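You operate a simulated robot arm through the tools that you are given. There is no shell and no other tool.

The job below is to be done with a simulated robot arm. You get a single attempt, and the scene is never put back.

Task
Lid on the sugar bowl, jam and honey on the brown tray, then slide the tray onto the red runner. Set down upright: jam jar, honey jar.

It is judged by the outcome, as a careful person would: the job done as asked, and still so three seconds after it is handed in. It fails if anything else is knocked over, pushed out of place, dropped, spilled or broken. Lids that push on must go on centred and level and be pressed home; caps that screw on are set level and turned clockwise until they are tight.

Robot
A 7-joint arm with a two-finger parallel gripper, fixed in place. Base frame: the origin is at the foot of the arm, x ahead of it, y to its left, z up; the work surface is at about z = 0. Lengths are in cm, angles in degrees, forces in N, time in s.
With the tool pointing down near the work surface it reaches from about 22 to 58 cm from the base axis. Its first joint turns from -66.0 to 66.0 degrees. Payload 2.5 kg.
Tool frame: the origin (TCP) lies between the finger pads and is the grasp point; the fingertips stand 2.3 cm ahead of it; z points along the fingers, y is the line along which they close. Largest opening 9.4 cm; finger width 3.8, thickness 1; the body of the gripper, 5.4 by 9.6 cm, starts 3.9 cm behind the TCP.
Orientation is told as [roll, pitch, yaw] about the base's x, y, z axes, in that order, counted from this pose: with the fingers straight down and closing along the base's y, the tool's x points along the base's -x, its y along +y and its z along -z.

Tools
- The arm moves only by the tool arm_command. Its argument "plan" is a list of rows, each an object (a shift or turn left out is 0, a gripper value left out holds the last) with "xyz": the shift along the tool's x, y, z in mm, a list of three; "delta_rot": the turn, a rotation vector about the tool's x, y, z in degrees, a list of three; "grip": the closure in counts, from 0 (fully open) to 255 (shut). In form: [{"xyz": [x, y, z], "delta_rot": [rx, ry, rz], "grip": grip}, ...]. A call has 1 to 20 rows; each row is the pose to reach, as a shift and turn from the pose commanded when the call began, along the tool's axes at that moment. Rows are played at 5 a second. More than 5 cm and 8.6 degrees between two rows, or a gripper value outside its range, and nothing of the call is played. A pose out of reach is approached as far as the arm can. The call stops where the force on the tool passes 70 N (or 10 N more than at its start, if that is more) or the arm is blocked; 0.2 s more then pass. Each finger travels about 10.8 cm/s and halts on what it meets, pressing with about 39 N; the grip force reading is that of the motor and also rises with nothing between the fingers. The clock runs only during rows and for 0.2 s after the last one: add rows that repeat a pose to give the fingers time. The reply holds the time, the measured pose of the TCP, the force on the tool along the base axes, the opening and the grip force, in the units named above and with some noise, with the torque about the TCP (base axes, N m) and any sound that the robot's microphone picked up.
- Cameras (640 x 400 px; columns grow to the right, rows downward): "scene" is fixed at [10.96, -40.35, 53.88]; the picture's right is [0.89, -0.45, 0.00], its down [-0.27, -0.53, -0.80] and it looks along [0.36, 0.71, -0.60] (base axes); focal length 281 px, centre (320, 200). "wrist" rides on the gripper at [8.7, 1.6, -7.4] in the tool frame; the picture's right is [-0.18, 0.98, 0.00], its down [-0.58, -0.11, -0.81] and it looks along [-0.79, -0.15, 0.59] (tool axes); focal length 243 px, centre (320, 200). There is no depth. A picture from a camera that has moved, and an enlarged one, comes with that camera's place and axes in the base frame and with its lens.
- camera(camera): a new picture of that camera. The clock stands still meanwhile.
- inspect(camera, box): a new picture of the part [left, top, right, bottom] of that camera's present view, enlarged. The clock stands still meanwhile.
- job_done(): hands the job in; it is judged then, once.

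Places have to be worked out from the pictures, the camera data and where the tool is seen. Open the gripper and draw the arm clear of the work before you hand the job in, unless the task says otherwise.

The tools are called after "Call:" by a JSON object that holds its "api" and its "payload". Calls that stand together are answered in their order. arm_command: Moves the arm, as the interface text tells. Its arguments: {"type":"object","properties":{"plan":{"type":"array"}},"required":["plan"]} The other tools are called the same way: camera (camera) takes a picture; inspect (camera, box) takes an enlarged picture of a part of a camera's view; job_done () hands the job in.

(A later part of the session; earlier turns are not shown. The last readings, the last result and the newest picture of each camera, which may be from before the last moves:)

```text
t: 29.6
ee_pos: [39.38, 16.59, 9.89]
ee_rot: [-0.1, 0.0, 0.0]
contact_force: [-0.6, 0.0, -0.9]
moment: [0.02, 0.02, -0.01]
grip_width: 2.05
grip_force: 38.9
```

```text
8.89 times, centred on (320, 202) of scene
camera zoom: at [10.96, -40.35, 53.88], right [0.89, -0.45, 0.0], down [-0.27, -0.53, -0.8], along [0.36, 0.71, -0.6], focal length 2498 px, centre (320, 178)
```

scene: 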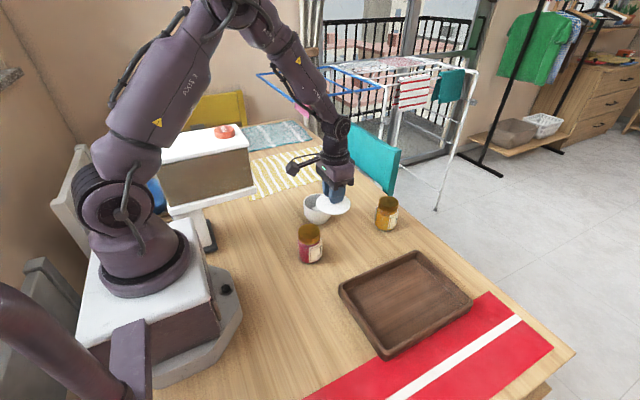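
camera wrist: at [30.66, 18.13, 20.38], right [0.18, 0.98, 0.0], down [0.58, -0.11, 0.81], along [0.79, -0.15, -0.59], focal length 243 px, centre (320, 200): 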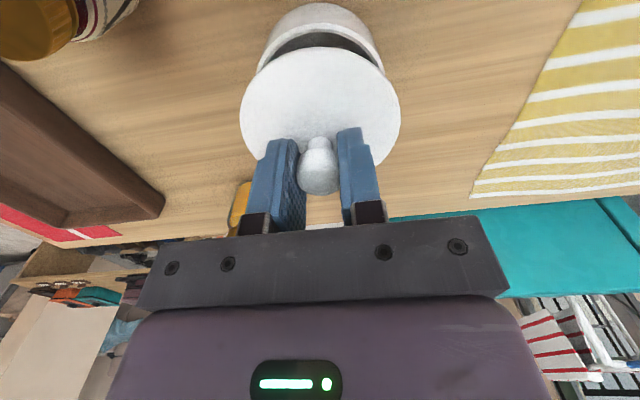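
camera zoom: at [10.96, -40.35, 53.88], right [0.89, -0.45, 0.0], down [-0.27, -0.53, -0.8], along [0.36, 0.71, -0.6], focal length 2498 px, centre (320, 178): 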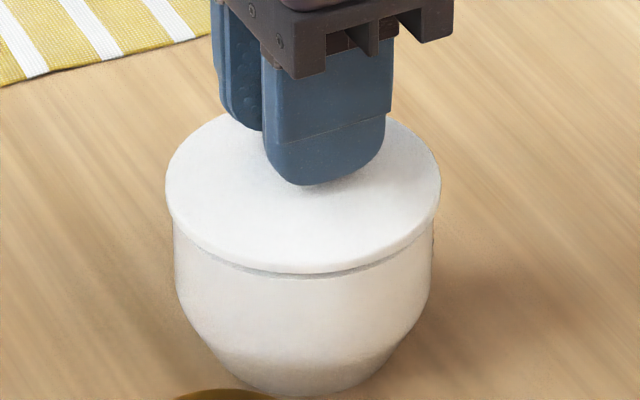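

No contact force yet and the outlines match. I continue down in 0.5–1 mm steps.

Call:
{"api": "arm_command", "payload": {"plan": [{"xyz": [0, 0, 0.7]}, {"xyz": [0, 0, 1.4]}, {"xyz": [0, 0, 2]}, {"xyz": [0, 0, 2]}]}}

Call:
{"api": "inspect", "payload": {"camera": "scene", "box": [300, 180, 340, 225]}}

Call:
{"api": "inspect", "payload": {"camera": "wrist", "box": [230, 0, 410, 112]}}

```text
t: 30.6
ee_pos: [39.34, 16.45, 9.78]
ee_rot: [0.0, -0.1, -0.1]
contact_force: [-9.4, -4.1, 18.8]
moment: [-0.27, 0.4, -0.05]
grip_width: 2.05
grip_force: 38.9
heard: snap
```

```text
8.89 times, centred on (320, 202) of scene
camera zoom: at [10.95, -40.35, 53.88], right [0.89, -0.45, 0.0], down [-0.27, -0.53, -0.8], along [0.36, 0.71, -0.6], focal length 2498 px, centre (320, 178)
```

zoom: 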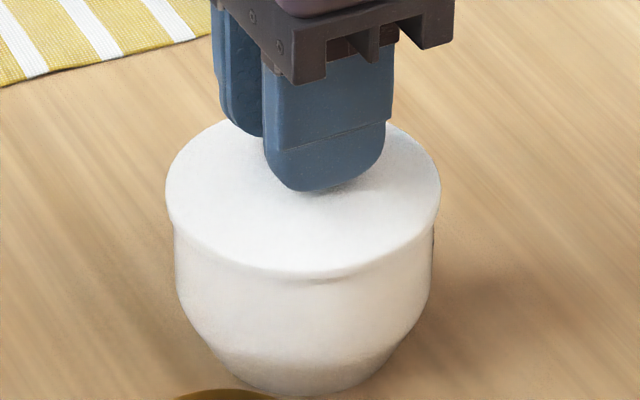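

```text
3.56 times, centred on (320, 56) of wrist
camera zoom: at [30.73, 18.17, 17.19], right [0.18, 0.98, 0.0], down [0.58, -0.11, 0.81], along [0.79, -0.15, -0.59], focal length 863 px, centre (320, 712)
```

zoom: 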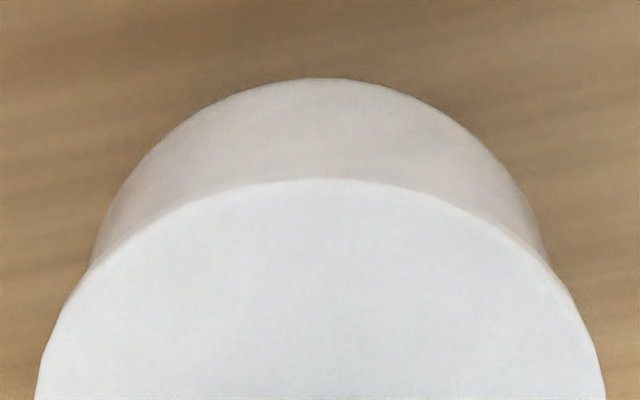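

A "snap" was heard at about 19 N downward and the gap has closed, so the lid seems home. I ease off the sideways load by half a millimetre, then open the gripper.

Call:
{"api": "arm_command", "payload": {"plan": [{"xyz": [0.4, -0.2, -0.3]}, {"xyz": [0.4, -0.2, -0.3]}]}}

Call:
{"api": "inspect", "payload": {"camera": "scene", "box": [300, 180, 340, 225]}}

```text
t: 31.2
ee_pos: [39.35, 16.48, 9.86]
ee_rot: [0.0, -0.1, -0.1]
contact_force: [-9.2, -6.2, 21.1]
moment: [-0.45, 0.41, -0.1]
grip_width: 2.07
grip_force: 39.2
```

```text
8.89 times, centred on (320, 202) of scene
camera zoom: at [10.95, -40.35, 53.88], right [0.89, -0.45, 0.0], down [-0.27, -0.53, -0.8], along [0.36, 0.71, -0.6], focal length 2498 px, centre (320, 178)
```

zoom: 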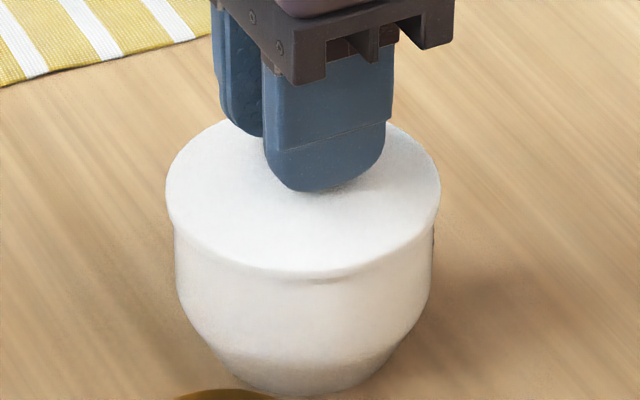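

The load hasn't dropped yet, so I back off a little more (0.6 mm up, 0.6 mm in x, 0.4 mm in y) before opening.

Call:
{"api": "arm_command", "payload": {"plan": [{"xyz": [0.3, -0.2, -0.3]}, {"xyz": [0.6, -0.4, -0.6]}, {"xyz": [0.6, -0.4, -0.6]}]}}

```text
t: 32.0
ee_pos: [38.99, 16.62, 9.88]
ee_rot: [0.2, 0.0, 0.0]
contact_force: [1.0, 0.1, -0.8]
moment: [0.0, 0.03, 0.02]
grip_width: 2.11
grip_force: 39.2
heard: snap
```

Another snap was heard and the force went to zero, so I check whether the lid popped loose or stayed seated.

Call:
{"api": "inspect", "payload": {"camera": "scene", "box": [300, 180, 340, 225]}}

Call:
{"api": "inspect", "payload": {"camera": "wrist", "box": [230, 0, 410, 112]}}

Call:
{"api": "inspect", "payload": {"camera": "wrist", "box": [230, 40, 410, 220]}}

```text
8.89 times, centred on (320, 202) of scene
camera zoom: at [10.96, -40.35, 53.88], right [0.89, -0.45, 0.0], down [-0.27, -0.53, -0.8], along [0.36, 0.71, -0.6], focal length 2498 px, centre (320, 178)
```

zoom: 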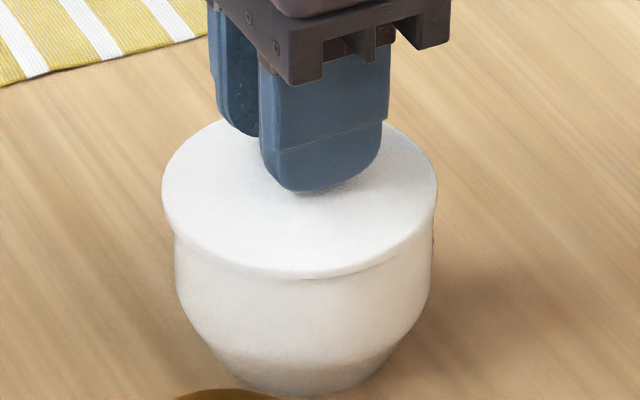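

```text
3.56 times, centred on (320, 56) of wrist
camera zoom: at [30.62, 18.21, 17.17], right [0.18, 0.98, 0.0], down [0.58, -0.11, 0.81], along [0.79, -0.15, -0.59], focal length 863 px, centre (320, 712)
```

zoom: 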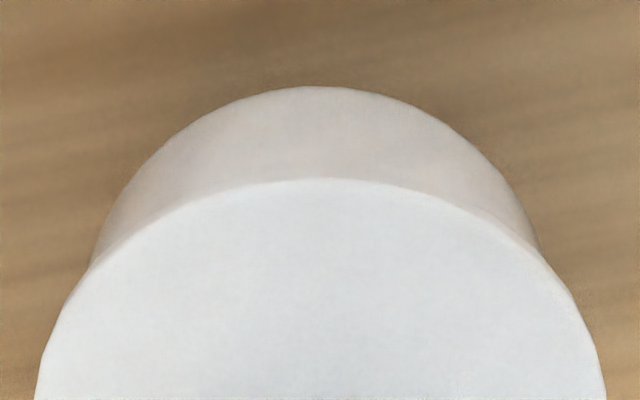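

```text
2.22 times, centred on (320, 130) of wrist
camera zoom: at [30.62, 18.21, 17.17], right [0.18, 0.98, 0.0], down [0.58, -0.11, 0.81], along [0.79, -0.15, -0.59], focal length 539 px, centre (320, 356)
```

zoom: 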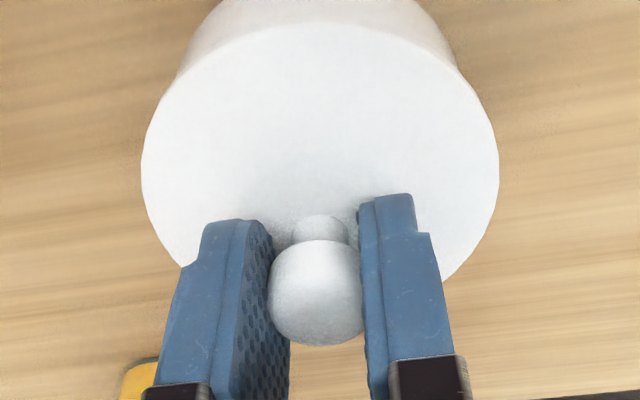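

The lid shifted about 0.1 cm off centre and carries no load, so my back-off motion probably popped it out of its snap. I raise 1.5 mm, recentre (+x 0.7 mm, −y 0.8 mm) and re-check before pressing again.

Call:
{"api": "arm_command", "payload": {"plan": [{"xyz": [0, 0, -1]}, {"xyz": [0, 0, -2]}, {"xyz": [-0.7, -0.8, -2]}, {"xyz": [-0.7, -0.8, -2]}]}}

Call:
{"api": "inspect", "payload": {"camera": "scene", "box": [300, 180, 340, 225]}}

Call:
{"api": "inspect", "payload": {"camera": "wrist", "box": [230, 0, 410, 112]}}

```text
t: 33.0
ee_pos: [39.22, 16.45, 10.06]
ee_rot: [0.0, 0.0, 0.0]
contact_force: [0.1, 0.1, -0.5]
moment: [0.0, 0.0, 0.01]
grip_width: 2.04
grip_force: 39.1
```

```text
8.89 times, centred on (320, 202) of scene
camera zoom: at [10.96, -40.35, 53.88], right [0.89, -0.45, 0.0], down [-0.27, -0.53, -0.8], along [0.36, 0.71, -0.6], focal length 2498 px, centre (320, 178)
```

zoom: 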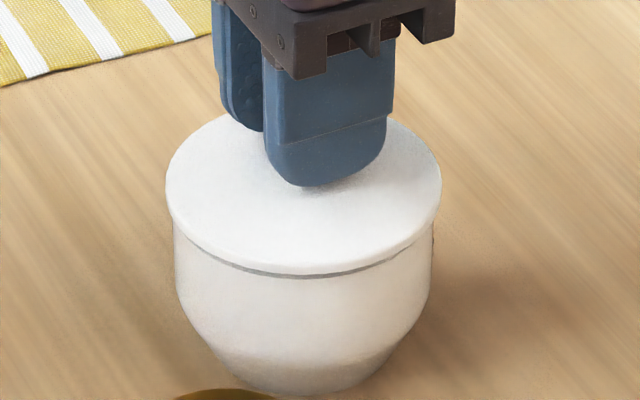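

```text
3.56 times, centred on (320, 56) of wrist
camera zoom: at [30.7, 18.07, 17.44], right [0.18, 0.98, 0.0], down [0.58, -0.11, 0.81], along [0.79, -0.15, -0.59], focal length 863 px, centre (320, 712)
```

zoom: 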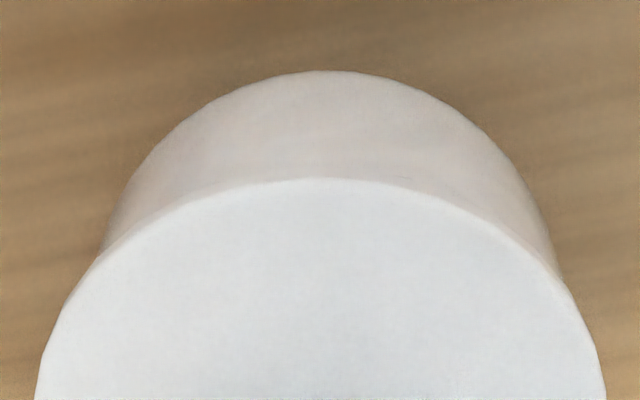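

Sideways in the scene view it's centred; the wrist view says +0.6 mm in y is needed. I correct that and press down in small steps again.

Call:
{"api": "arm_command", "payload": {"plan": [{"xyz": [-0.3, 0.6, 0]}, {"xyz": [-0.3, 0.6, 0.6]}, {"xyz": [-0.3, 0.6, 1.2]}, {"xyz": [-0.3, 0.6, 1.8]}, {"xyz": [-0.3, 0.6, 2.2]}, {"xyz": [-0.3, 0.6, 2.2]}]}}

Call:
{"api": "inspect", "payload": {"camera": "scene", "box": [300, 180, 340, 225]}}

Call:
{"api": "inspect", "payload": {"camera": "wrist", "box": [230, 0, 410, 112]}}

```text
t: 34.4
ee_pos: [39.32, 16.52, 9.86]
ee_rot: [0.1, 0.0, 0.1]
contact_force: [-0.4, -0.7, 0.0]
moment: [-0.01, -0.04, -0.01]
grip_width: 2.07
grip_force: 39.4
```

```text
8.89 times, centred on (320, 202) of scene
camera zoom: at [10.96, -40.35, 53.88], right [0.89, -0.45, 0.0], down [-0.27, -0.53, -0.8], along [0.36, 0.71, -0.6], focal length 2498 px, centre (320, 178)
```

zoom: 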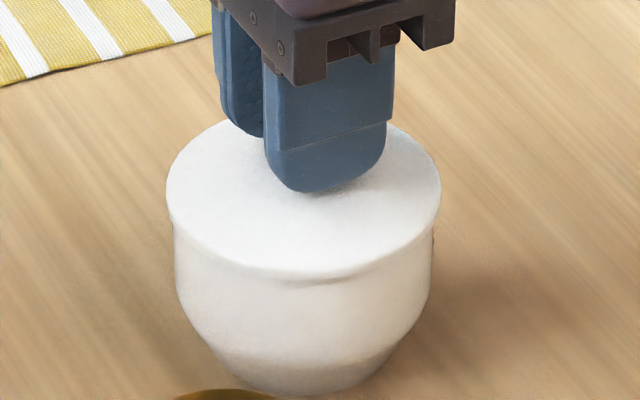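

```text
3.56 times, centred on (320, 56) of wrist
camera zoom: at [30.73, 18.14, 17.17], right [0.18, 0.98, 0.0], down [0.58, -0.11, 0.81], along [0.79, -0.15, -0.59], focal length 863 px, centre (320, 712)
```

zoom: 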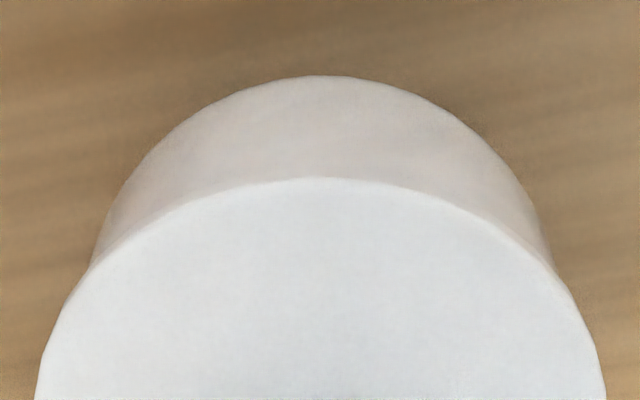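

Centred with no contact force yet. I keep pressing down in 0.4 mm steps.

Call:
{"api": "arm_command", "payload": {"plan": [{"xyz": [0, 0, 0.4]}, {"xyz": [0, 0, 0.8]}, {"xyz": [0, 0, 0.8]}]}}

```text
t: 35.2
ee_pos: [39.19, 16.42, 9.73]
ee_rot: [0.0, -0.2, 0.0]
contact_force: [-0.7, 0.4, 3.0]
moment: [0.0, -0.16, 0.01]
grip_width: 2.09
grip_force: 38.9
```

First contact at 3 N. I continue with small steps until it snaps.

Call:
{"api": "arm_command", "payload": {"plan": [{"xyz": [0, 0, 0.4]}, {"xyz": [0, 0, 0.8]}, {"xyz": [0, 0, 0.8]}]}}

Call:
{"api": "inspect", "payload": {"camera": "scene", "box": [300, 180, 340, 225]}}

```text
t: 36.0
ee_pos: [39.42, 16.47, 9.74]
ee_rot: [0.1, -0.1, 0.0]
contact_force: [-2.3, -1.9, 15.1]
moment: [-0.25, 0.03, 0.0]
grip_width: 2.08
grip_force: 39.0
```

```text
8.89 times, centred on (320, 202) of scene
camera zoom: at [10.95, -40.35, 53.88], right [0.89, -0.45, 0.0], down [-0.27, -0.53, -0.8], along [0.36, 0.71, -0.6], focal length 2498 px, centre (320, 178)
```

zoom: 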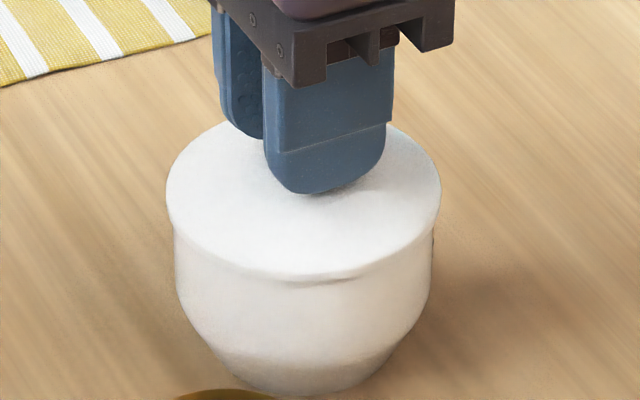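

Load is 15 N with small side forces and no snap yet. I press a bit more.

Call:
{"api": "arm_command", "payload": {"plan": [{"xyz": [0, 0, 0.4]}, {"xyz": [0, 0, 0.7]}, {"xyz": [0, 0, 0.7]}]}}

Call:
{"api": "inspect", "payload": {"camera": "scene", "box": [300, 180, 340, 225]}}

```text
t: 36.8
ee_pos: [39.36, 16.58, 9.67]
ee_rot: [0.0, 0.0, 0.0]
contact_force: [-10.2, -2.4, 32.6]
moment: [-0.35, 0.27, -0.08]
grip_width: 2.06
grip_force: 39.0
```

```text
8.89 times, centred on (320, 202) of scene
camera zoom: at [10.94, -40.36, 53.88], right [0.89, -0.45, 0.0], down [-0.27, -0.53, -0.8], along [0.36, 0.71, -0.6], focal length 2498 px, centre (320, 178)
```

zoom: 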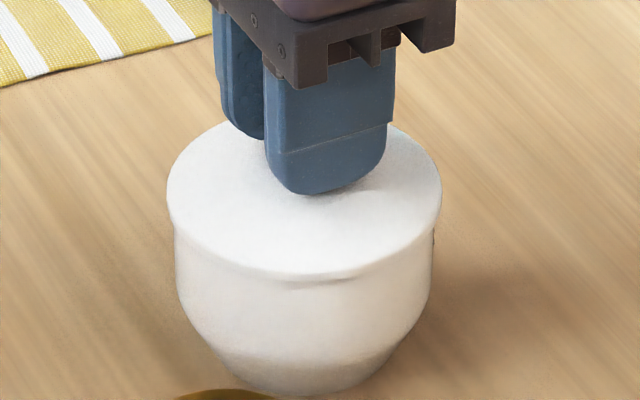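

At 33 N with no new snap, I look more closely at the seam between lid and rim.

Call:
{"api": "inspect", "payload": {"camera": "scene", "box": [304, 196, 336, 216]}}

Call:
{"api": "inspect", "payload": {"camera": "wrist", "box": [230, 0, 410, 112]}}

```text
16.00 times, centred on (320, 206) of scene
camera zoom: at [10.94, -40.36, 53.88], right [0.89, -0.45, 0.0], down [-0.27, -0.53, -0.8], along [0.36, 0.71, -0.6], focal length 4496 px, centre (320, 104)
```

zoom: 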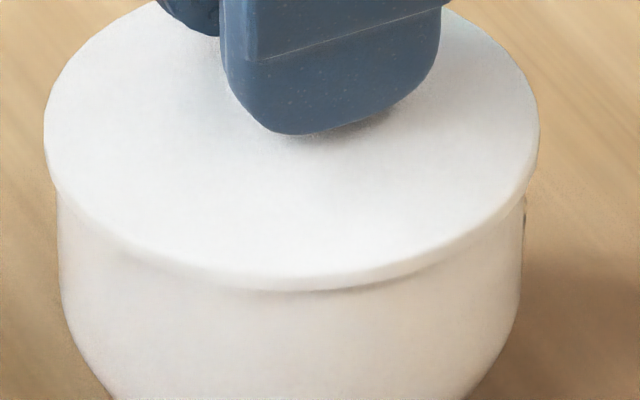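

```text
3.56 times, centred on (320, 56) of wrist
camera zoom: at [30.76, 18.15, 17.06], right [0.18, 0.98, 0.0], down [0.58, -0.11, 0.81], along [0.79, -0.15, -0.59], focal length 863 px, centre (320, 712)
```

zoom: 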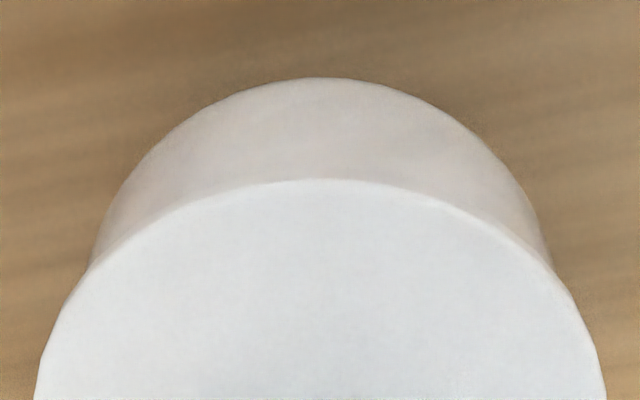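

The lid looks flush and concentric (291 vs 290 px). I press a little further, easing x by 0.2 mm, to see whether it snaps.

Call:
{"api": "arm_command", "payload": {"plan": [{"xyz": [0.2, 0, 0.3]}, {"xyz": [0.2, 0, 0.6]}, {"xyz": [0.2, 0, 0.6]}]}}

```text
t: 37.6
ee_pos: [39.33, 16.5, 9.64]
ee_rot: [0.1, -0.1, -0.1]
contact_force: [-8.6, -0.9, 32.1]
moment: [-0.44, 0.11, -0.04]
grip_width: 2.05
grip_force: 39.2
```

Force held at 32 N although I commanded 0.6 mm more, so either the lid sank or the knob slid in the fingers. I check the grip view.

Call:
{"api": "inspect", "payload": {"camera": "wrist", "box": [230, 40, 410, 220]}}

Call:
{"api": "inspect", "payload": {"camera": "scene", "box": [304, 196, 336, 216]}}

```text
2.22 times, centred on (320, 130) of wrist
camera zoom: at [30.79, 18.15, 16.95], right [0.18, 0.98, 0.0], down [0.58, -0.11, 0.81], along [0.79, -0.15, -0.59], focal length 539 px, centre (320, 356)
```

zoom: 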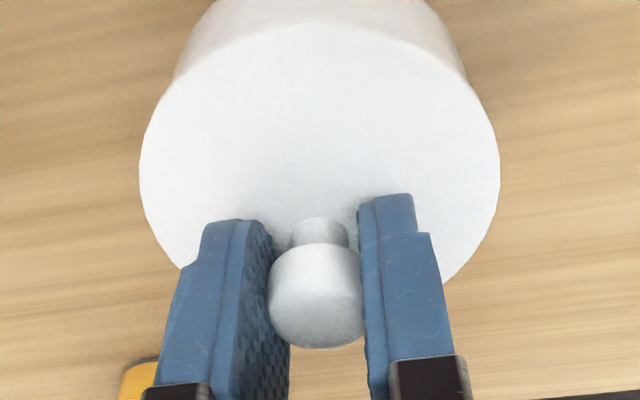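

```text
16.00 times, centred on (320, 206) of scene
camera zoom: at [10.94, -40.36, 53.88], right [0.89, -0.45, 0.0], down [-0.27, -0.53, -0.8], along [0.36, 0.71, -0.6], focal length 4496 px, centre (320, 104)
```

zoom: 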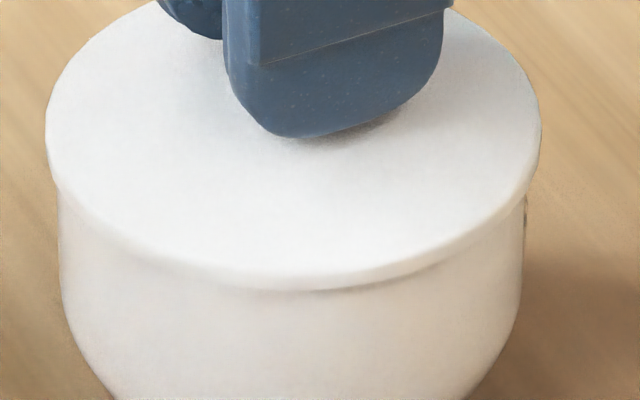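

The knob slid slightly in the grip, so about 32 N is the most I can press this way. I unload 1 mm, still pushing lightly, and open the fingers without any upward pull on the lid.

Call:
{"api": "arm_command", "payload": {"plan": [{"xyz": [0, 0, -0.5]}, {"xyz": [0, 0, -0.9]}, {"xyz": [0, 0, -0.9], "grip": 190}, {"xyz": [0, 0, -0.9], "grip": 150}, {"xyz": [0, 0, -0.9], "grip": 100}, {"xyz": [0, 0, -0.9], "grip": 100}]}}

Call:
{"api": "inspect", "payload": {"camera": "scene", "box": [300, 180, 340, 225]}}

Call:
{"api": "inspect", "payload": {"camera": "wrist", "box": [230, 0, 410, 220]}}

```text
t: 39.0
ee_pos: [39.33, 16.58, 9.67]
ee_rot: [0.0, 0.1, -0.1]
contact_force: [-0.1, -0.3, 0.8]
moment: [0.0, -0.01, 0.01]
grip_width: 5.71
grip_force: 0.0
heard: snap
```

```text
8.89 times, centred on (320, 202) of scene
camera zoom: at [10.96, -40.35, 53.88], right [0.89, -0.45, 0.0], down [-0.27, -0.53, -0.8], along [0.36, 0.71, -0.6], focal length 2498 px, centre (320, 178)
```

zoom: 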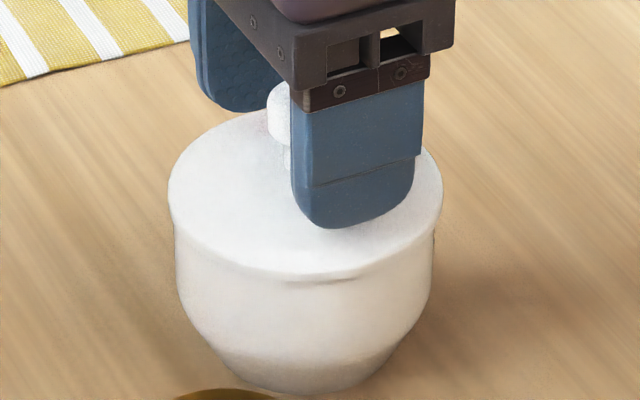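

```text
1.82 times, centred on (320, 110) of wrist
camera zoom: at [30.75, 18.18, 16.97], right [0.18, 0.98, 0.0], down [0.58, -0.11, 0.81], along [0.79, -0.15, -0.59], focal length 441 px, centre (320, 364)
```

zoom: 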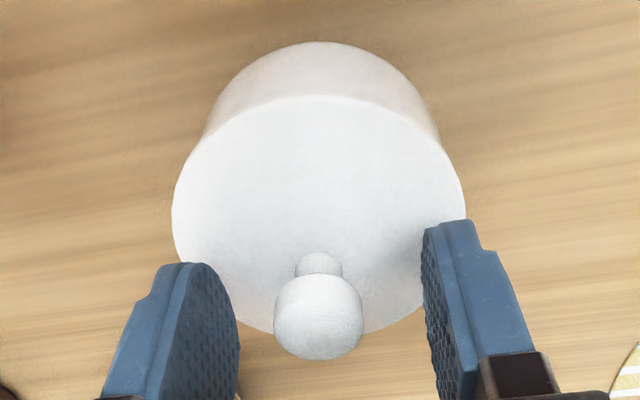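

Released; another snap was heard and the lid looks centred (305 vs 304 px). I zoom right in on the seam to judge whether it's level and closed.

Call:
{"api": "inspect", "payload": {"camera": "scene", "box": [304, 194, 336, 214]}}

Call:
{"api": "inspect", "payload": {"camera": "wrist", "box": [250, 0, 390, 100]}}

```text
16.00 times, centred on (320, 204) of scene
camera zoom: at [10.96, -40.35, 53.88], right [0.89, -0.45, 0.0], down [-0.27, -0.53, -0.8], along [0.36, 0.71, -0.6], focal length 4496 px, centre (320, 136)
```

zoom: 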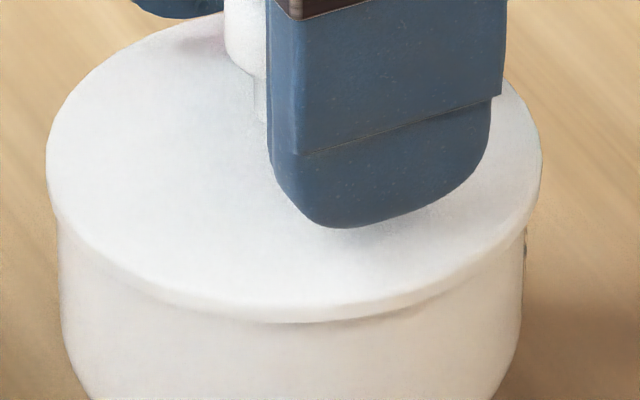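

```text
4.00 times, centred on (320, 50) of wrist
camera zoom: at [30.75, 18.18, 16.97], right [0.18, 0.98, 0.0], down [0.58, -0.11, 0.81], along [0.79, -0.15, -0.59], focal length 970 px, centre (320, 800)
```

zoom: 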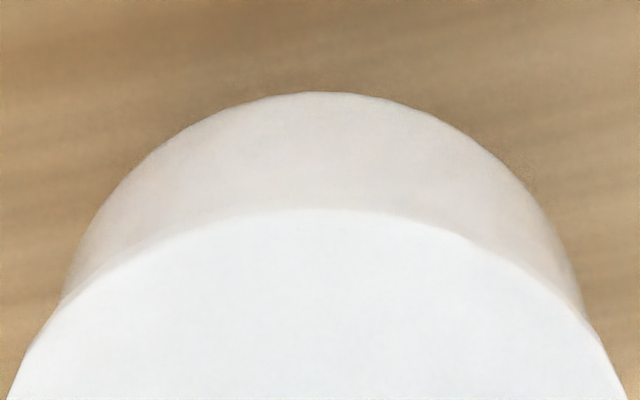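

Lid looks flush and concentric. To be sure it's home, I raise clear, close the fingers above the knob, and will press straight down on the knob top.

Call:
{"api": "arm_command", "payload": {"plan": [{"xyz": [0, 0, -3], "grip": 100}, {"xyz": [0, 0, -12], "grip": 100}, {"xyz": [0, 0, -24], "grip": 100}, {"xyz": [0, 0, -36], "grip": 100}, {"xyz": [0, 0, -46], "grip": 100}, {"xyz": [0, 0, -46], "grip": 255}, {"xyz": [0, 0, -46], "grip": 255}, {"xyz": [0, 0, -46], "grip": 255}]}}

Call:
{"api": "inspect", "payload": {"camera": "wrist", "box": [230, 0, 410, 150]}}

Call:
{"api": "inspect", "payload": {"camera": "scene", "box": [300, 170, 340, 225]}}

```text
t: 40.8
ee_pos: [39.38, 16.45, 14.3]
ee_rot: [0.0, -0.1, 0.0]
contact_force: [0.2, -0.6, 0.5]
moment: [-0.04, 0.05, 0.01]
grip_width: 0.0
grip_force: 38.8
```

```text
2.67 times, centred on (320, 75) of wrist
camera zoom: at [30.72, 18.1, 21.71], right [0.18, 0.98, 0.0], down [0.58, -0.11, 0.81], along [0.79, -0.15, -0.59], focal length 647 px, centre (320, 533)
```

zoom: 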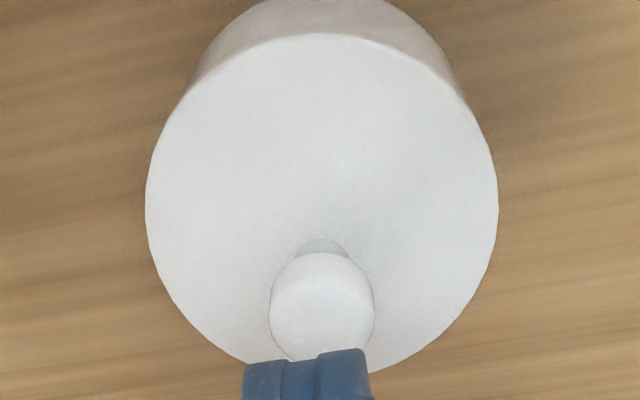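

```text
7.27 times, centred on (320, 198) of scene
camera zoom: at [10.96, -40.35, 53.88], right [0.89, -0.45, 0.0], down [-0.27, -0.53, -0.8], along [0.36, 0.71, -0.6], focal length 2044 px, centre (320, 218)
```

zoom: 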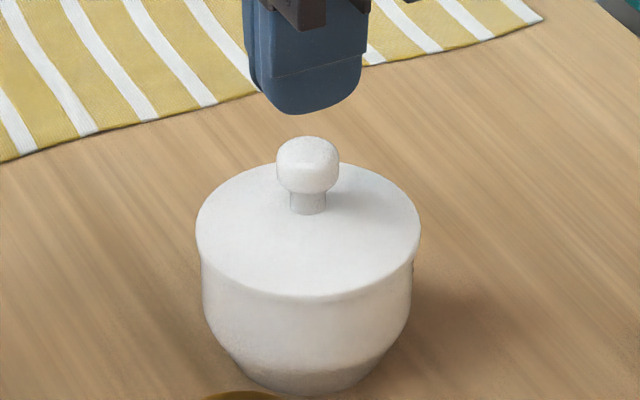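

The lid is level and concentric on the bowl. I press down on the knob with the closed fingertips, approaching slowly.

Call:
{"api": "arm_command", "payload": {"plan": [{"xyz": [0, 0, 5]}, {"xyz": [0, 0, 10]}, {"xyz": [0, 0, 14]}, {"xyz": [0, 0, 15]}, {"xyz": [0, 0, 15]}]}}

Call:
{"api": "inspect", "payload": {"camera": "scene", "box": [300, 170, 340, 225]}}

```text
t: 42.0
ee_pos: [39.38, 16.43, 12.72]
ee_rot: [0.0, 0.0, 0.0]
contact_force: [0.2, 0.6, -0.8]
moment: [0.01, -0.02, -0.02]
grip_width: 0.0
grip_force: 39.0
```

```text
7.27 times, centred on (320, 198) of scene
camera zoom: at [10.96, -40.35, 53.88], right [0.89, -0.45, 0.0], down [-0.27, -0.53, -0.8], along [0.36, 0.71, -0.6], focal length 2044 px, centre (320, 218)
```

zoom: 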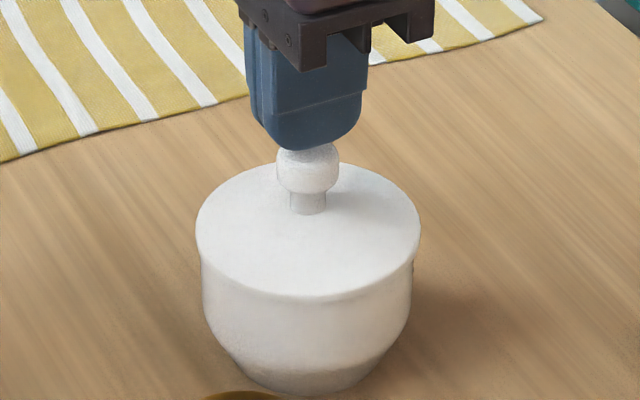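

The tips are just above the knob. I go down in 1 mm steps and press.

Call:
{"api": "arm_command", "payload": {"plan": [{"xyz": [0, 0, 1]}, {"xyz": [0, 0, 2]}, {"xyz": [0, 0, 3]}, {"xyz": [0, 0, 3]}]}}

```text
t: 43.0
ee_pos: [39.24, 16.52, 12.59]
ee_rot: [0.0, 0.0, -0.1]
contact_force: [0.2, 0.2, -0.6]
moment: [-0.04, -0.01, 0.05]
grip_width: 0.0
grip_force: 38.7
```

No contact yet at z about 12.5. I continue with 1 mm steps.

Call:
{"api": "arm_command", "payload": {"plan": [{"xyz": [0, 0, 0.7]}, {"xyz": [0, 0, 1.4]}, {"xyz": [0, 0, 2.1]}, {"xyz": [0, 0, 2.1]}]}}

```text
t: 44.0
ee_pos: [39.25, 16.38, 12.25]
ee_rot: [0.0, 0.0, 0.1]
contact_force: [-0.8, -0.3, -0.6]
moment: [0.01, 0.03, 0.01]
grip_width: 0.0
grip_force: 39.0
```

Call:
{"api": "inspect", "payload": {"camera": "scene", "box": [300, 170, 340, 225]}}

Call:
{"api": "arm_command", "payload": {"plan": [{"xyz": [0, 0, 0.6]}, {"xyz": [0, 0, 1.2]}, {"xyz": [0, 0, 1.2]}]}}

```text
7.27 times, centred on (320, 198) of scene
camera zoom: at [10.96, -40.35, 53.88], right [0.89, -0.45, 0.0], down [-0.27, -0.53, -0.8], along [0.36, 0.71, -0.6], focal length 2044 px, centre (320, 218)
```

zoom: 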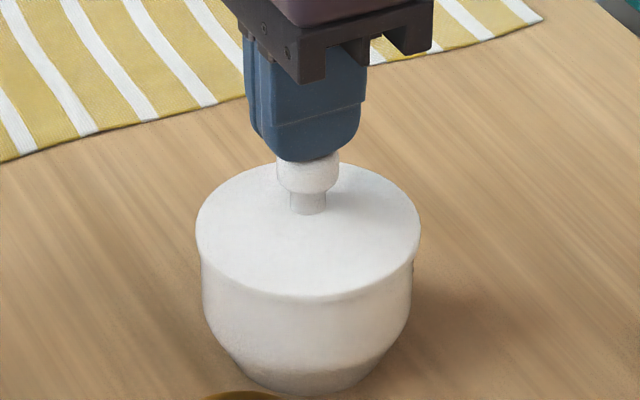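

```text
t: 44.8
ee_pos: [39.21, 16.44, 12.18]
ee_rot: [0.0, 0.0, 0.0]
contact_force: [0.1, 0.2, -0.8]
moment: [-0.01, 0.0, -0.01]
grip_width: 0.0
grip_force: 39.6
```

Still no contact at tip height of about 9.85 cm, and the picture shows the tips very close to the knob top. I continue downward in 0.6 mm steps.

Call:
{"api": "arm_command", "payload": {"plan": [{"xyz": [0, 0, 0.6]}, {"xyz": [0, 0, 1.2]}, {"xyz": [0, 0, 1.8]}, {"xyz": [0, 0, 1.8]}]}}

```text
t: 45.8
ee_pos: [39.27, 16.39, 12.02]
ee_rot: [0.0, -0.2, 0.0]
contact_force: [-2.5, -2.9, 19.6]
moment: [-0.05, 0.09, 0.01]
grip_width: 0.01
grip_force: 39.4
```

Pressing at 20 N with no movement of the lid. I add about 0.7 mm to press at 30–35 N.

Call:
{"api": "arm_command", "payload": {"plan": [{"xyz": [0, 0, 0.4]}, {"xyz": [0, 0, 0.7]}, {"xyz": [0, 0, 0.7]}]}}

Call:
{"api": "inspect", "payload": {"camera": "scene", "box": [300, 170, 340, 225]}}

```text
t: 46.6
ee_pos: [39.34, 16.58, 12.06]
ee_rot: [0.0, -0.1, 0.0]
contact_force: [-6.2, -5.4, 38.0]
moment: [-0.13, 0.21, 0.0]
grip_width: 0.01
grip_force: 38.7
```

```text
7.27 times, centred on (320, 198) of scene
camera zoom: at [10.94, -40.36, 53.88], right [0.89, -0.45, 0.0], down [-0.27, -0.53, -0.8], along [0.36, 0.71, -0.6], focal length 2044 px, centre (320, 218)
```

zoom: 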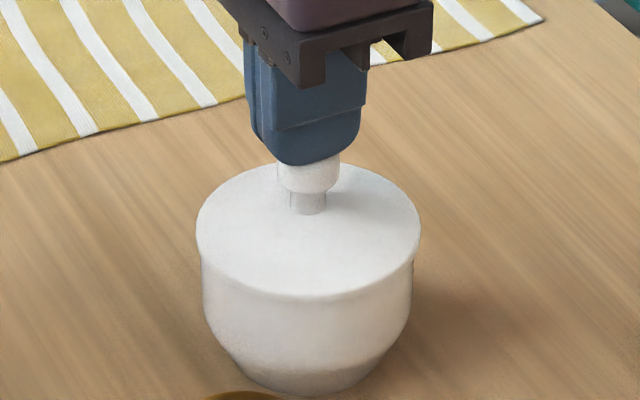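

The lid takes 38 N without moving, so it's home. I lift straight off and rise clear.

Call:
{"api": "arm_command", "payload": {"plan": [{"xyz": [0, 0, -1]}, {"xyz": [0, 0, -3]}, {"xyz": [0, 0, -8]}, {"xyz": [0, 0, -20]}, {"xyz": [0, 0, -40]}, {"xyz": [0, 0, -60]}, {"xyz": [0, 0, -70]}, {"xyz": [0, 0, -70]}]}}

Call:
{"api": "inspect", "payload": {"camera": "scene", "box": [300, 170, 340, 225]}}

Call:
{"api": "inspect", "payload": {"camera": "scene", "box": [285, 210, 335, 270]}}

```text
t: 48.4
ee_pos: [39.13, 16.69, 18.81]
ee_rot: [-0.1, 0.0, 0.0]
contact_force: [0.8, 0.0, -1.1]
moment: [0.02, 0.01, -0.01]
grip_width: 0.0
grip_force: 38.6
```

```text
7.27 times, centred on (320, 198) of scene
camera zoom: at [10.96, -40.35, 53.88], right [0.89, -0.45, 0.0], down [-0.27, -0.53, -0.8], along [0.36, 0.71, -0.6], focal length 2044 px, centre (320, 218)
```

zoom: 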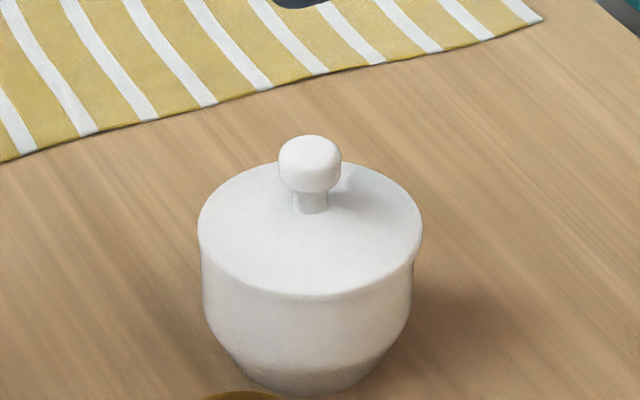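

```text
6.67 times, centred on (310, 240) of scene
camera zoom: at [10.96, -40.35, 53.88], right [0.89, -0.45, 0.0], down [-0.27, -0.53, -0.8], along [0.36, 0.71, -0.6], focal length 1873 px, centre (387, -67)
```

zoom: 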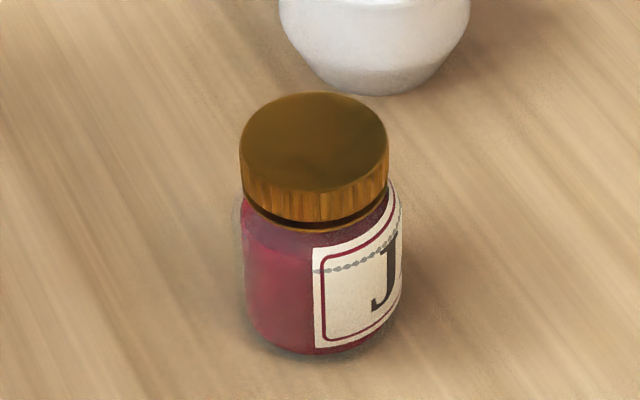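

The knob and lid appear about 2 px (≈0.8 mm) further right than before the press. I zoom in to see whether the lid is still concentric and level.

Call:
{"api": "inspect", "payload": {"camera": "scene", "box": [303, 187, 335, 207]}}

Call:
{"api": "inspect", "payload": {"camera": "scene", "box": [303, 203, 335, 223]}}

Call:
{"api": "inspect", "payload": {"camera": "wrist", "box": [230, 0, 410, 112]}}

```text
16.00 times, centred on (319, 197) of scene
camera zoom: at [10.96, -40.35, 53.88], right [0.89, -0.45, 0.0], down [-0.27, -0.53, -0.8], along [0.36, 0.71, -0.6], focal length 4496 px, centre (336, 248)
```

zoom: 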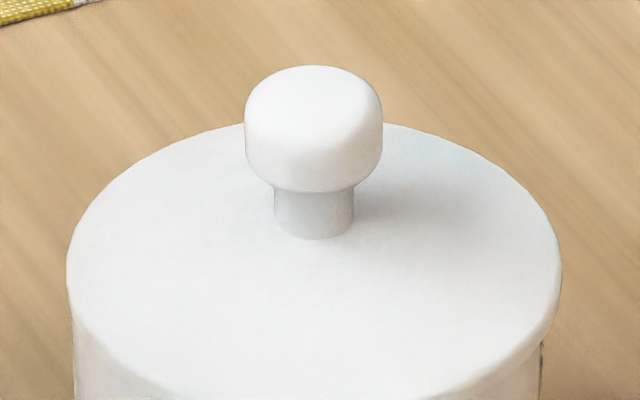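

```text
16.00 times, centred on (319, 213) of scene
camera zoom: at [10.96, -40.35, 53.88], right [0.89, -0.45, 0.0], down [-0.27, -0.53, -0.8], along [0.36, 0.71, -0.6], focal length 4496 px, centre (336, -8)
```

zoom: 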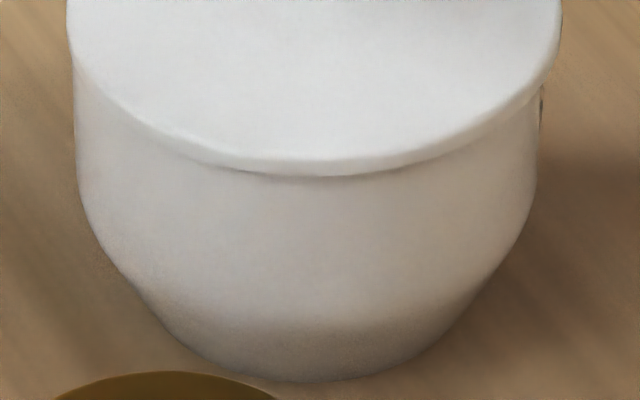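

```text
3.56 times, centred on (320, 56) of wrist
camera zoom: at [30.66, 18.17, 26.2], right [0.18, 0.98, 0.0], down [0.58, -0.11, 0.81], along [0.79, -0.15, -0.59], focal length 863 px, centre (320, 712)
```

zoom: 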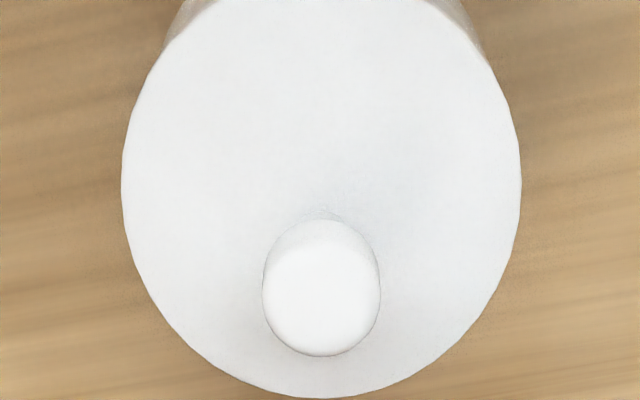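

The lid now sits about 1 mm off-centre, so it may not be locked. I re-grip the knob gently to test whether it's held and to recentre it: open, descend around the knob to TCP z about 9.8.

Call:
{"api": "arm_command", "payload": {"plan": [{"xyz": [0, 0, 0], "grip": 90}, {"xyz": [0, 0, 10], "grip": 90}, {"xyz": [0, 0, 28], "grip": 90}, {"xyz": [0, 0, 46], "grip": 90}, {"xyz": [0, 0, 64], "grip": 90}, {"xyz": [0, 0, 78], "grip": 90}, {"xyz": [0, 0, 86], "grip": 90}, {"xyz": [0, 0, 89], "grip": 90}, {"xyz": [0, 0, 89], "grip": 90}]}}

Call:
{"api": "inspect", "payload": {"camera": "wrist", "box": [230, 0, 410, 220]}}

Call:
{"api": "inspect", "payload": {"camera": "scene", "box": [300, 180, 340, 225]}}

```text
t: 50.4
ee_pos: [39.34, 16.41, 9.94]
ee_rot: [-0.1, -0.1, -0.1]
contact_force: [0.3, 0.3, 0.2]
moment: [0.0, 0.0, -0.01]
grip_width: 6.08
grip_force: 0.1
```

```text
1.82 times, centred on (320, 110) of wrist
camera zoom: at [30.77, 18.14, 17.26], right [0.18, 0.98, 0.0], down [0.58, -0.11, 0.81], along [0.79, -0.15, -0.59], focal length 441 px, centre (320, 364)
```

zoom: 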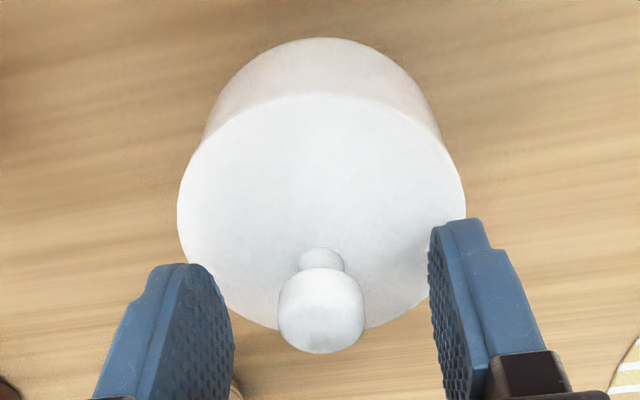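

```text
8.89 times, centred on (320, 202) of scene
camera zoom: at [10.96, -40.35, 53.88], right [0.89, -0.45, 0.0], down [-0.27, -0.53, -0.8], along [0.36, 0.71, -0.6], focal length 2498 px, centre (320, 178)
```

zoom: 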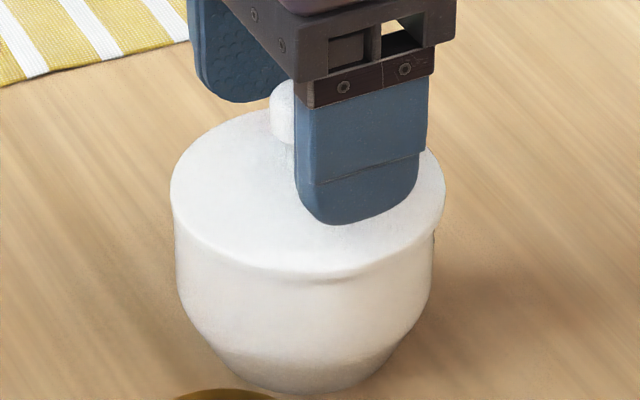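

The lid's offset is about 1.2 mm toward +x. I close on the knob and read forces.

Call:
{"api": "arm_command", "payload": {"plan": [{"xyz": [0, 0, 0], "grip": 150}, {"xyz": [0, 0, 0], "grip": 180}, {"xyz": [0, 0, 0], "grip": 200}, {"xyz": [0, 0, 0], "grip": 255}, {"xyz": [0, 0, 0], "grip": 255}, {"xyz": [0, 0, 0], "grip": 255}, {"xyz": [0, 0, 0], "grip": 255}]}}

Call:
{"api": "arm_command", "payload": {"plan": [{"xyz": [0, 0, -0.2]}, {"xyz": [0, 0, -0.4]}, {"xyz": [0, 0, -0.4]}]}}

```text
t: 52.0
ee_pos: [39.24, 16.4, 9.93]
ee_rot: [0.0, -0.1, 0.0]
contact_force: [-0.3, -0.1, 0.1]
moment: [0.01, 0.03, -0.03]
grip_width: 2.06
grip_force: 39.0
heard: snap
```

```text
t: 52.8
ee_pos: [39.29, 16.48, 10.08]
ee_rot: [0.0, 0.0, 0.0]
contact_force: [-0.1, 0.0, -0.2]
moment: [-0.01, -0.01, 0.02]
grip_width: 2.06
grip_force: 39.2
```

A snap sounded as the fingers closed, and the lid now lifts with no load. I check where it sits relative to the bowl.

Call:
{"api": "inspect", "payload": {"camera": "scene", "box": [304, 194, 336, 214]}}

Call:
{"api": "inspect", "payload": {"camera": "wrist", "box": [230, 0, 410, 112]}}

Call:
{"api": "inspect", "payload": {"camera": "wrist", "box": [230, 40, 410, 220]}}

```text
16.00 times, centred on (320, 204) of scene
camera zoom: at [10.96, -40.35, 53.88], right [0.89, -0.45, 0.0], down [-0.27, -0.53, -0.8], along [0.36, 0.71, -0.6], focal length 4496 px, centre (320, 136)
```

zoom: 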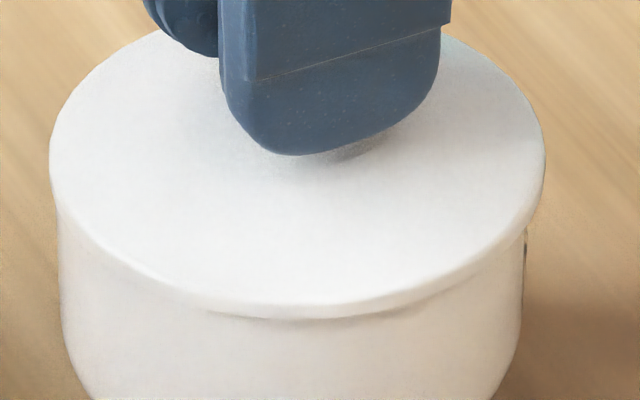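

```text
3.56 times, centred on (320, 56) of wrist
camera zoom: at [30.73, 18.12, 17.32], right [0.18, 0.98, 0.0], down [0.58, -0.11, 0.81], along [0.79, -0.15, -0.59], focal length 863 px, centre (320, 712)
```

zoom: 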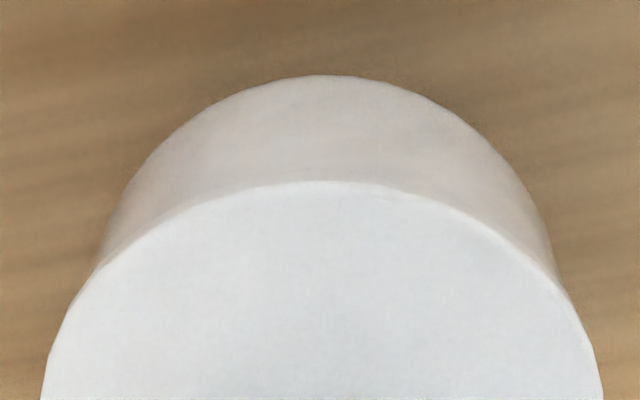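

```text
2.22 times, centred on (320, 130) of wrist
camera zoom: at [30.73, 18.12, 17.32], right [0.18, 0.98, 0.0], down [0.58, -0.11, 0.81], along [0.79, -0.15, -0.59], focal length 539 px, centre (320, 356)
```

zoom: 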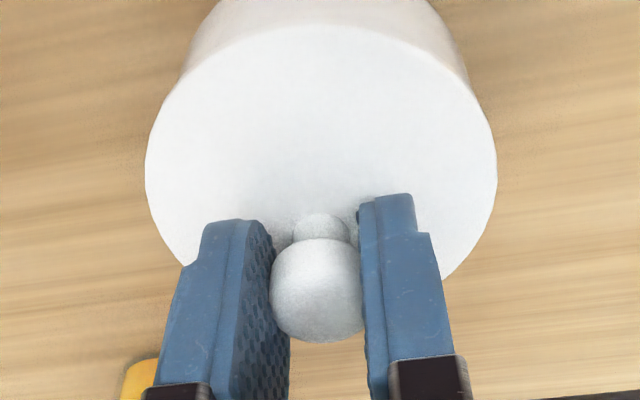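

Forces during pressing all point radially inward, so pressing makes the arm drift the lid slightly outward. I lift 1 mm, recentre (−x 0.7 mm, +y 0.7 mm) and verify, then press while compensating that drift.

Call:
{"api": "arm_command", "payload": {"plan": [{"xyz": [0, 0, -0.6]}, {"xyz": [0, 0, -1.2]}, {"xyz": [0.7, 0.7, -1.2]}, {"xyz": [0.7, 0.7, -1.2]}, {"xyz": [0.7, 0.7, -1.2]}]}}

Call:
{"api": "inspect", "payload": {"camera": "scene", "box": [304, 194, 336, 214]}}

Call:
{"api": "inspect", "payload": {"camera": "wrist", "box": [230, 0, 410, 112]}}

```text
t: 54.0
ee_pos: [39.27, 16.5, 10.11]
ee_rot: [0.0, -0.1, 0.0]
contact_force: [0.2, 0.2, -0.5]
moment: [0.02, -0.03, -0.03]
grip_width: 2.09
grip_force: 39.5
```

```text
16.00 times, centred on (320, 204) of scene
camera zoom: at [10.96, -40.35, 53.88], right [0.89, -0.45, 0.0], down [-0.27, -0.53, -0.8], along [0.36, 0.71, -0.6], focal length 4496 px, centre (320, 136)
```

zoom: 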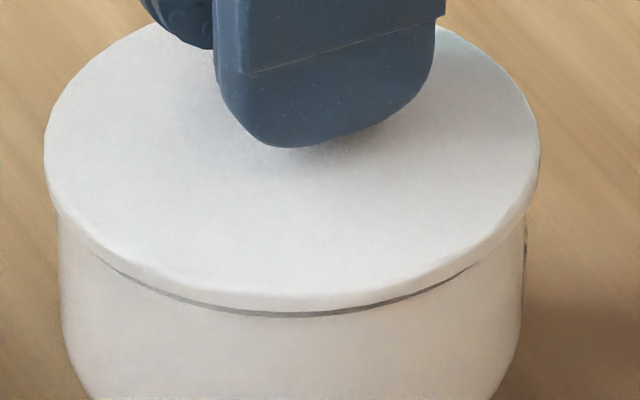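

```text
3.56 times, centred on (320, 56) of wrist
camera zoom: at [30.66, 18.18, 17.48], right [0.18, 0.98, 0.0], down [0.58, -0.11, 0.81], along [0.79, -0.15, -0.59], focal length 863 px, centre (320, 712)
```

zoom: 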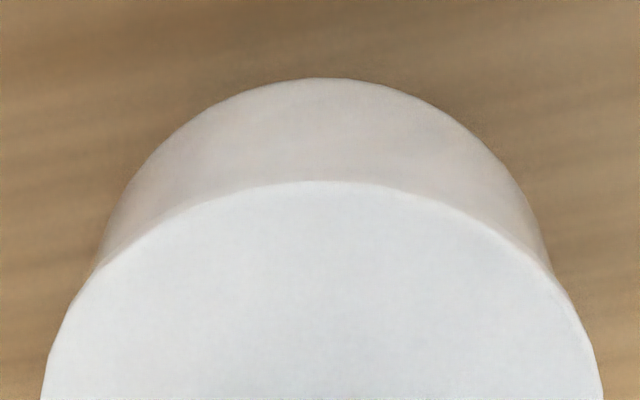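

Now concentric in both views with a uniform thin gap, so the lid is level. I lower 2.6 mm to light contact.

Call:
{"api": "arm_command", "payload": {"plan": [{"xyz": [0, 0, 0.7]}, {"xyz": [0, 0, 1.4]}, {"xyz": [0, 0, 2.1]}, {"xyz": [0, 0, 2.6]}, {"xyz": [0, 0, 2.6]}]}}

```text
t: 55.2
ee_pos: [39.18, 16.44, 9.85]
ee_rot: [-0.1, -0.1, 0.1]
contact_force: [-4.8, -4.0, 16.6]
moment: [-0.25, 0.31, -0.01]
grip_width: 2.07
grip_force: 38.9
```

Contact at 17 N with inward side load (−4.8, −4.0). I shift the command inward slightly to null the side load while adding a bit of press.

Call:
{"api": "arm_command", "payload": {"plan": [{"xyz": [0.3, -0.2, 0.1]}, {"xyz": [0.5, -0.4, 0.2]}, {"xyz": [0.5, -0.4, 0.2]}]}}

Call:
{"api": "inspect", "payload": {"camera": "scene", "box": [304, 194, 336, 214]}}

Call:
{"api": "inspect", "payload": {"camera": "wrist", "box": [230, 0, 410, 112]}}

```text
t: 56.0
ee_pos: [39.35, 16.49, 9.94]
ee_rot: [0.1, -0.4, 0.1]
contact_force: [-1.2, -2.7, 23.7]
moment: [-0.43, 0.18, -0.02]
grip_width: 2.07
grip_force: 39.1
```

```text
16.00 times, centred on (320, 204) of scene
camera zoom: at [10.95, -40.35, 53.88], right [0.89, -0.45, 0.0], down [-0.27, -0.53, -0.8], along [0.36, 0.71, -0.6], focal length 4496 px, centre (320, 136)
```

zoom: 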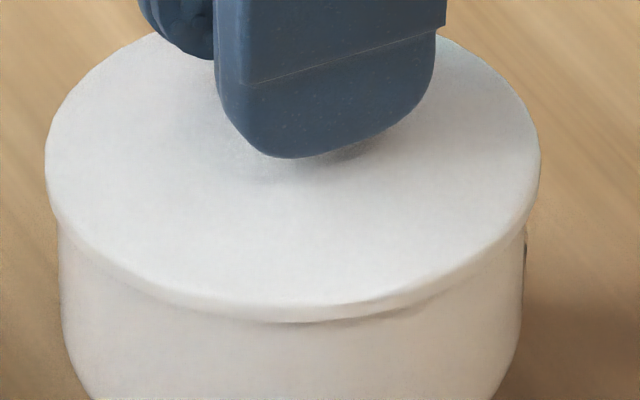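

```text
3.56 times, centred on (320, 56) of wrist
camera zoom: at [30.64, 18.17, 17.23], right [0.18, 0.98, 0.0], down [0.58, -0.11, 0.81], along [0.79, -0.15, -0.59], focal length 863 px, centre (320, 712)
```

zoom: 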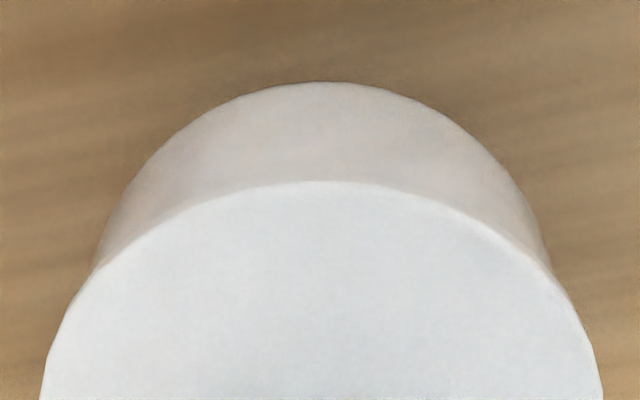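

Side load nearly gone and the lid stays concentric. I press on to about 30 N.

Call:
{"api": "arm_command", "payload": {"plan": [{"xyz": [0.2, -0.2, 0.3]}, {"xyz": [0.3, -0.4, 0.6]}, {"xyz": [0.3, -0.4, 0.6]}]}}

```text
t: 56.8
ee_pos: [39.17, 16.53, 9.9]
ee_rot: [0.1, -0.2, 0.0]
contact_force: [5.2, 1.5, 23.5]
moment: [-0.32, -0.16, -0.01]
grip_width: 2.07
grip_force: 39.1
```

Load is balanced at about 24 N. I remove the slight overcompensation, unload most of the press and open the fingers gently.

Call:
{"api": "arm_command", "payload": {"plan": [{"xyz": [-0.3, 0.1, 0]}, {"xyz": [-0.3, 0.1, -0.4]}, {"xyz": [-0.3, 0.1, -0.7]}, {"xyz": [-0.3, 0.1, -0.7]}]}}

Call:
{"api": "inspect", "payload": {"camera": "scene", "box": [304, 194, 336, 214]}}

```text
t: 57.8
ee_pos: [39.26, 16.4, 9.84]
ee_rot: [0.0, -0.2, 0.0]
contact_force: [4.1, 4.8, 16.3]
moment: [0.27, -0.34, 0.0]
grip_width: 2.08
grip_force: 39.1
```

```text
16.00 times, centred on (320, 204) of scene
camera zoom: at [10.95, -40.35, 53.88], right [0.89, -0.45, 0.0], down [-0.27, -0.53, -0.8], along [0.36, 0.71, -0.6], focal length 4496 px, centre (320, 136)
```

zoom: 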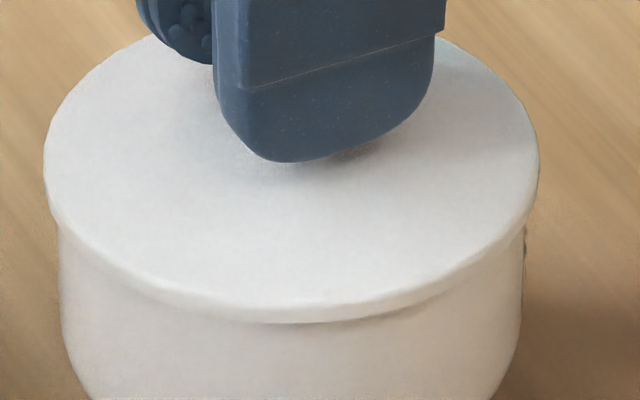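

Concentric (291.2 vs 291.2). I relieve the remaining side load and vertical load, then open.

Call:
{"api": "arm_command", "payload": {"plan": [{"xyz": [-0.3, 0.4, -0.2]}, {"xyz": [-0.3, 0.4, -0.4]}, {"xyz": [-0.3, 0.4, -0.4]}]}}

```text
t: 58.6
ee_pos: [39.1, 16.29, 9.88]
ee_rot: [-0.1, 0.2, 0.0]
contact_force: [1.2, 1.1, 2.0]
moment: [0.13, -0.15, -0.05]
grip_width: 2.06
grip_force: 39.4
```

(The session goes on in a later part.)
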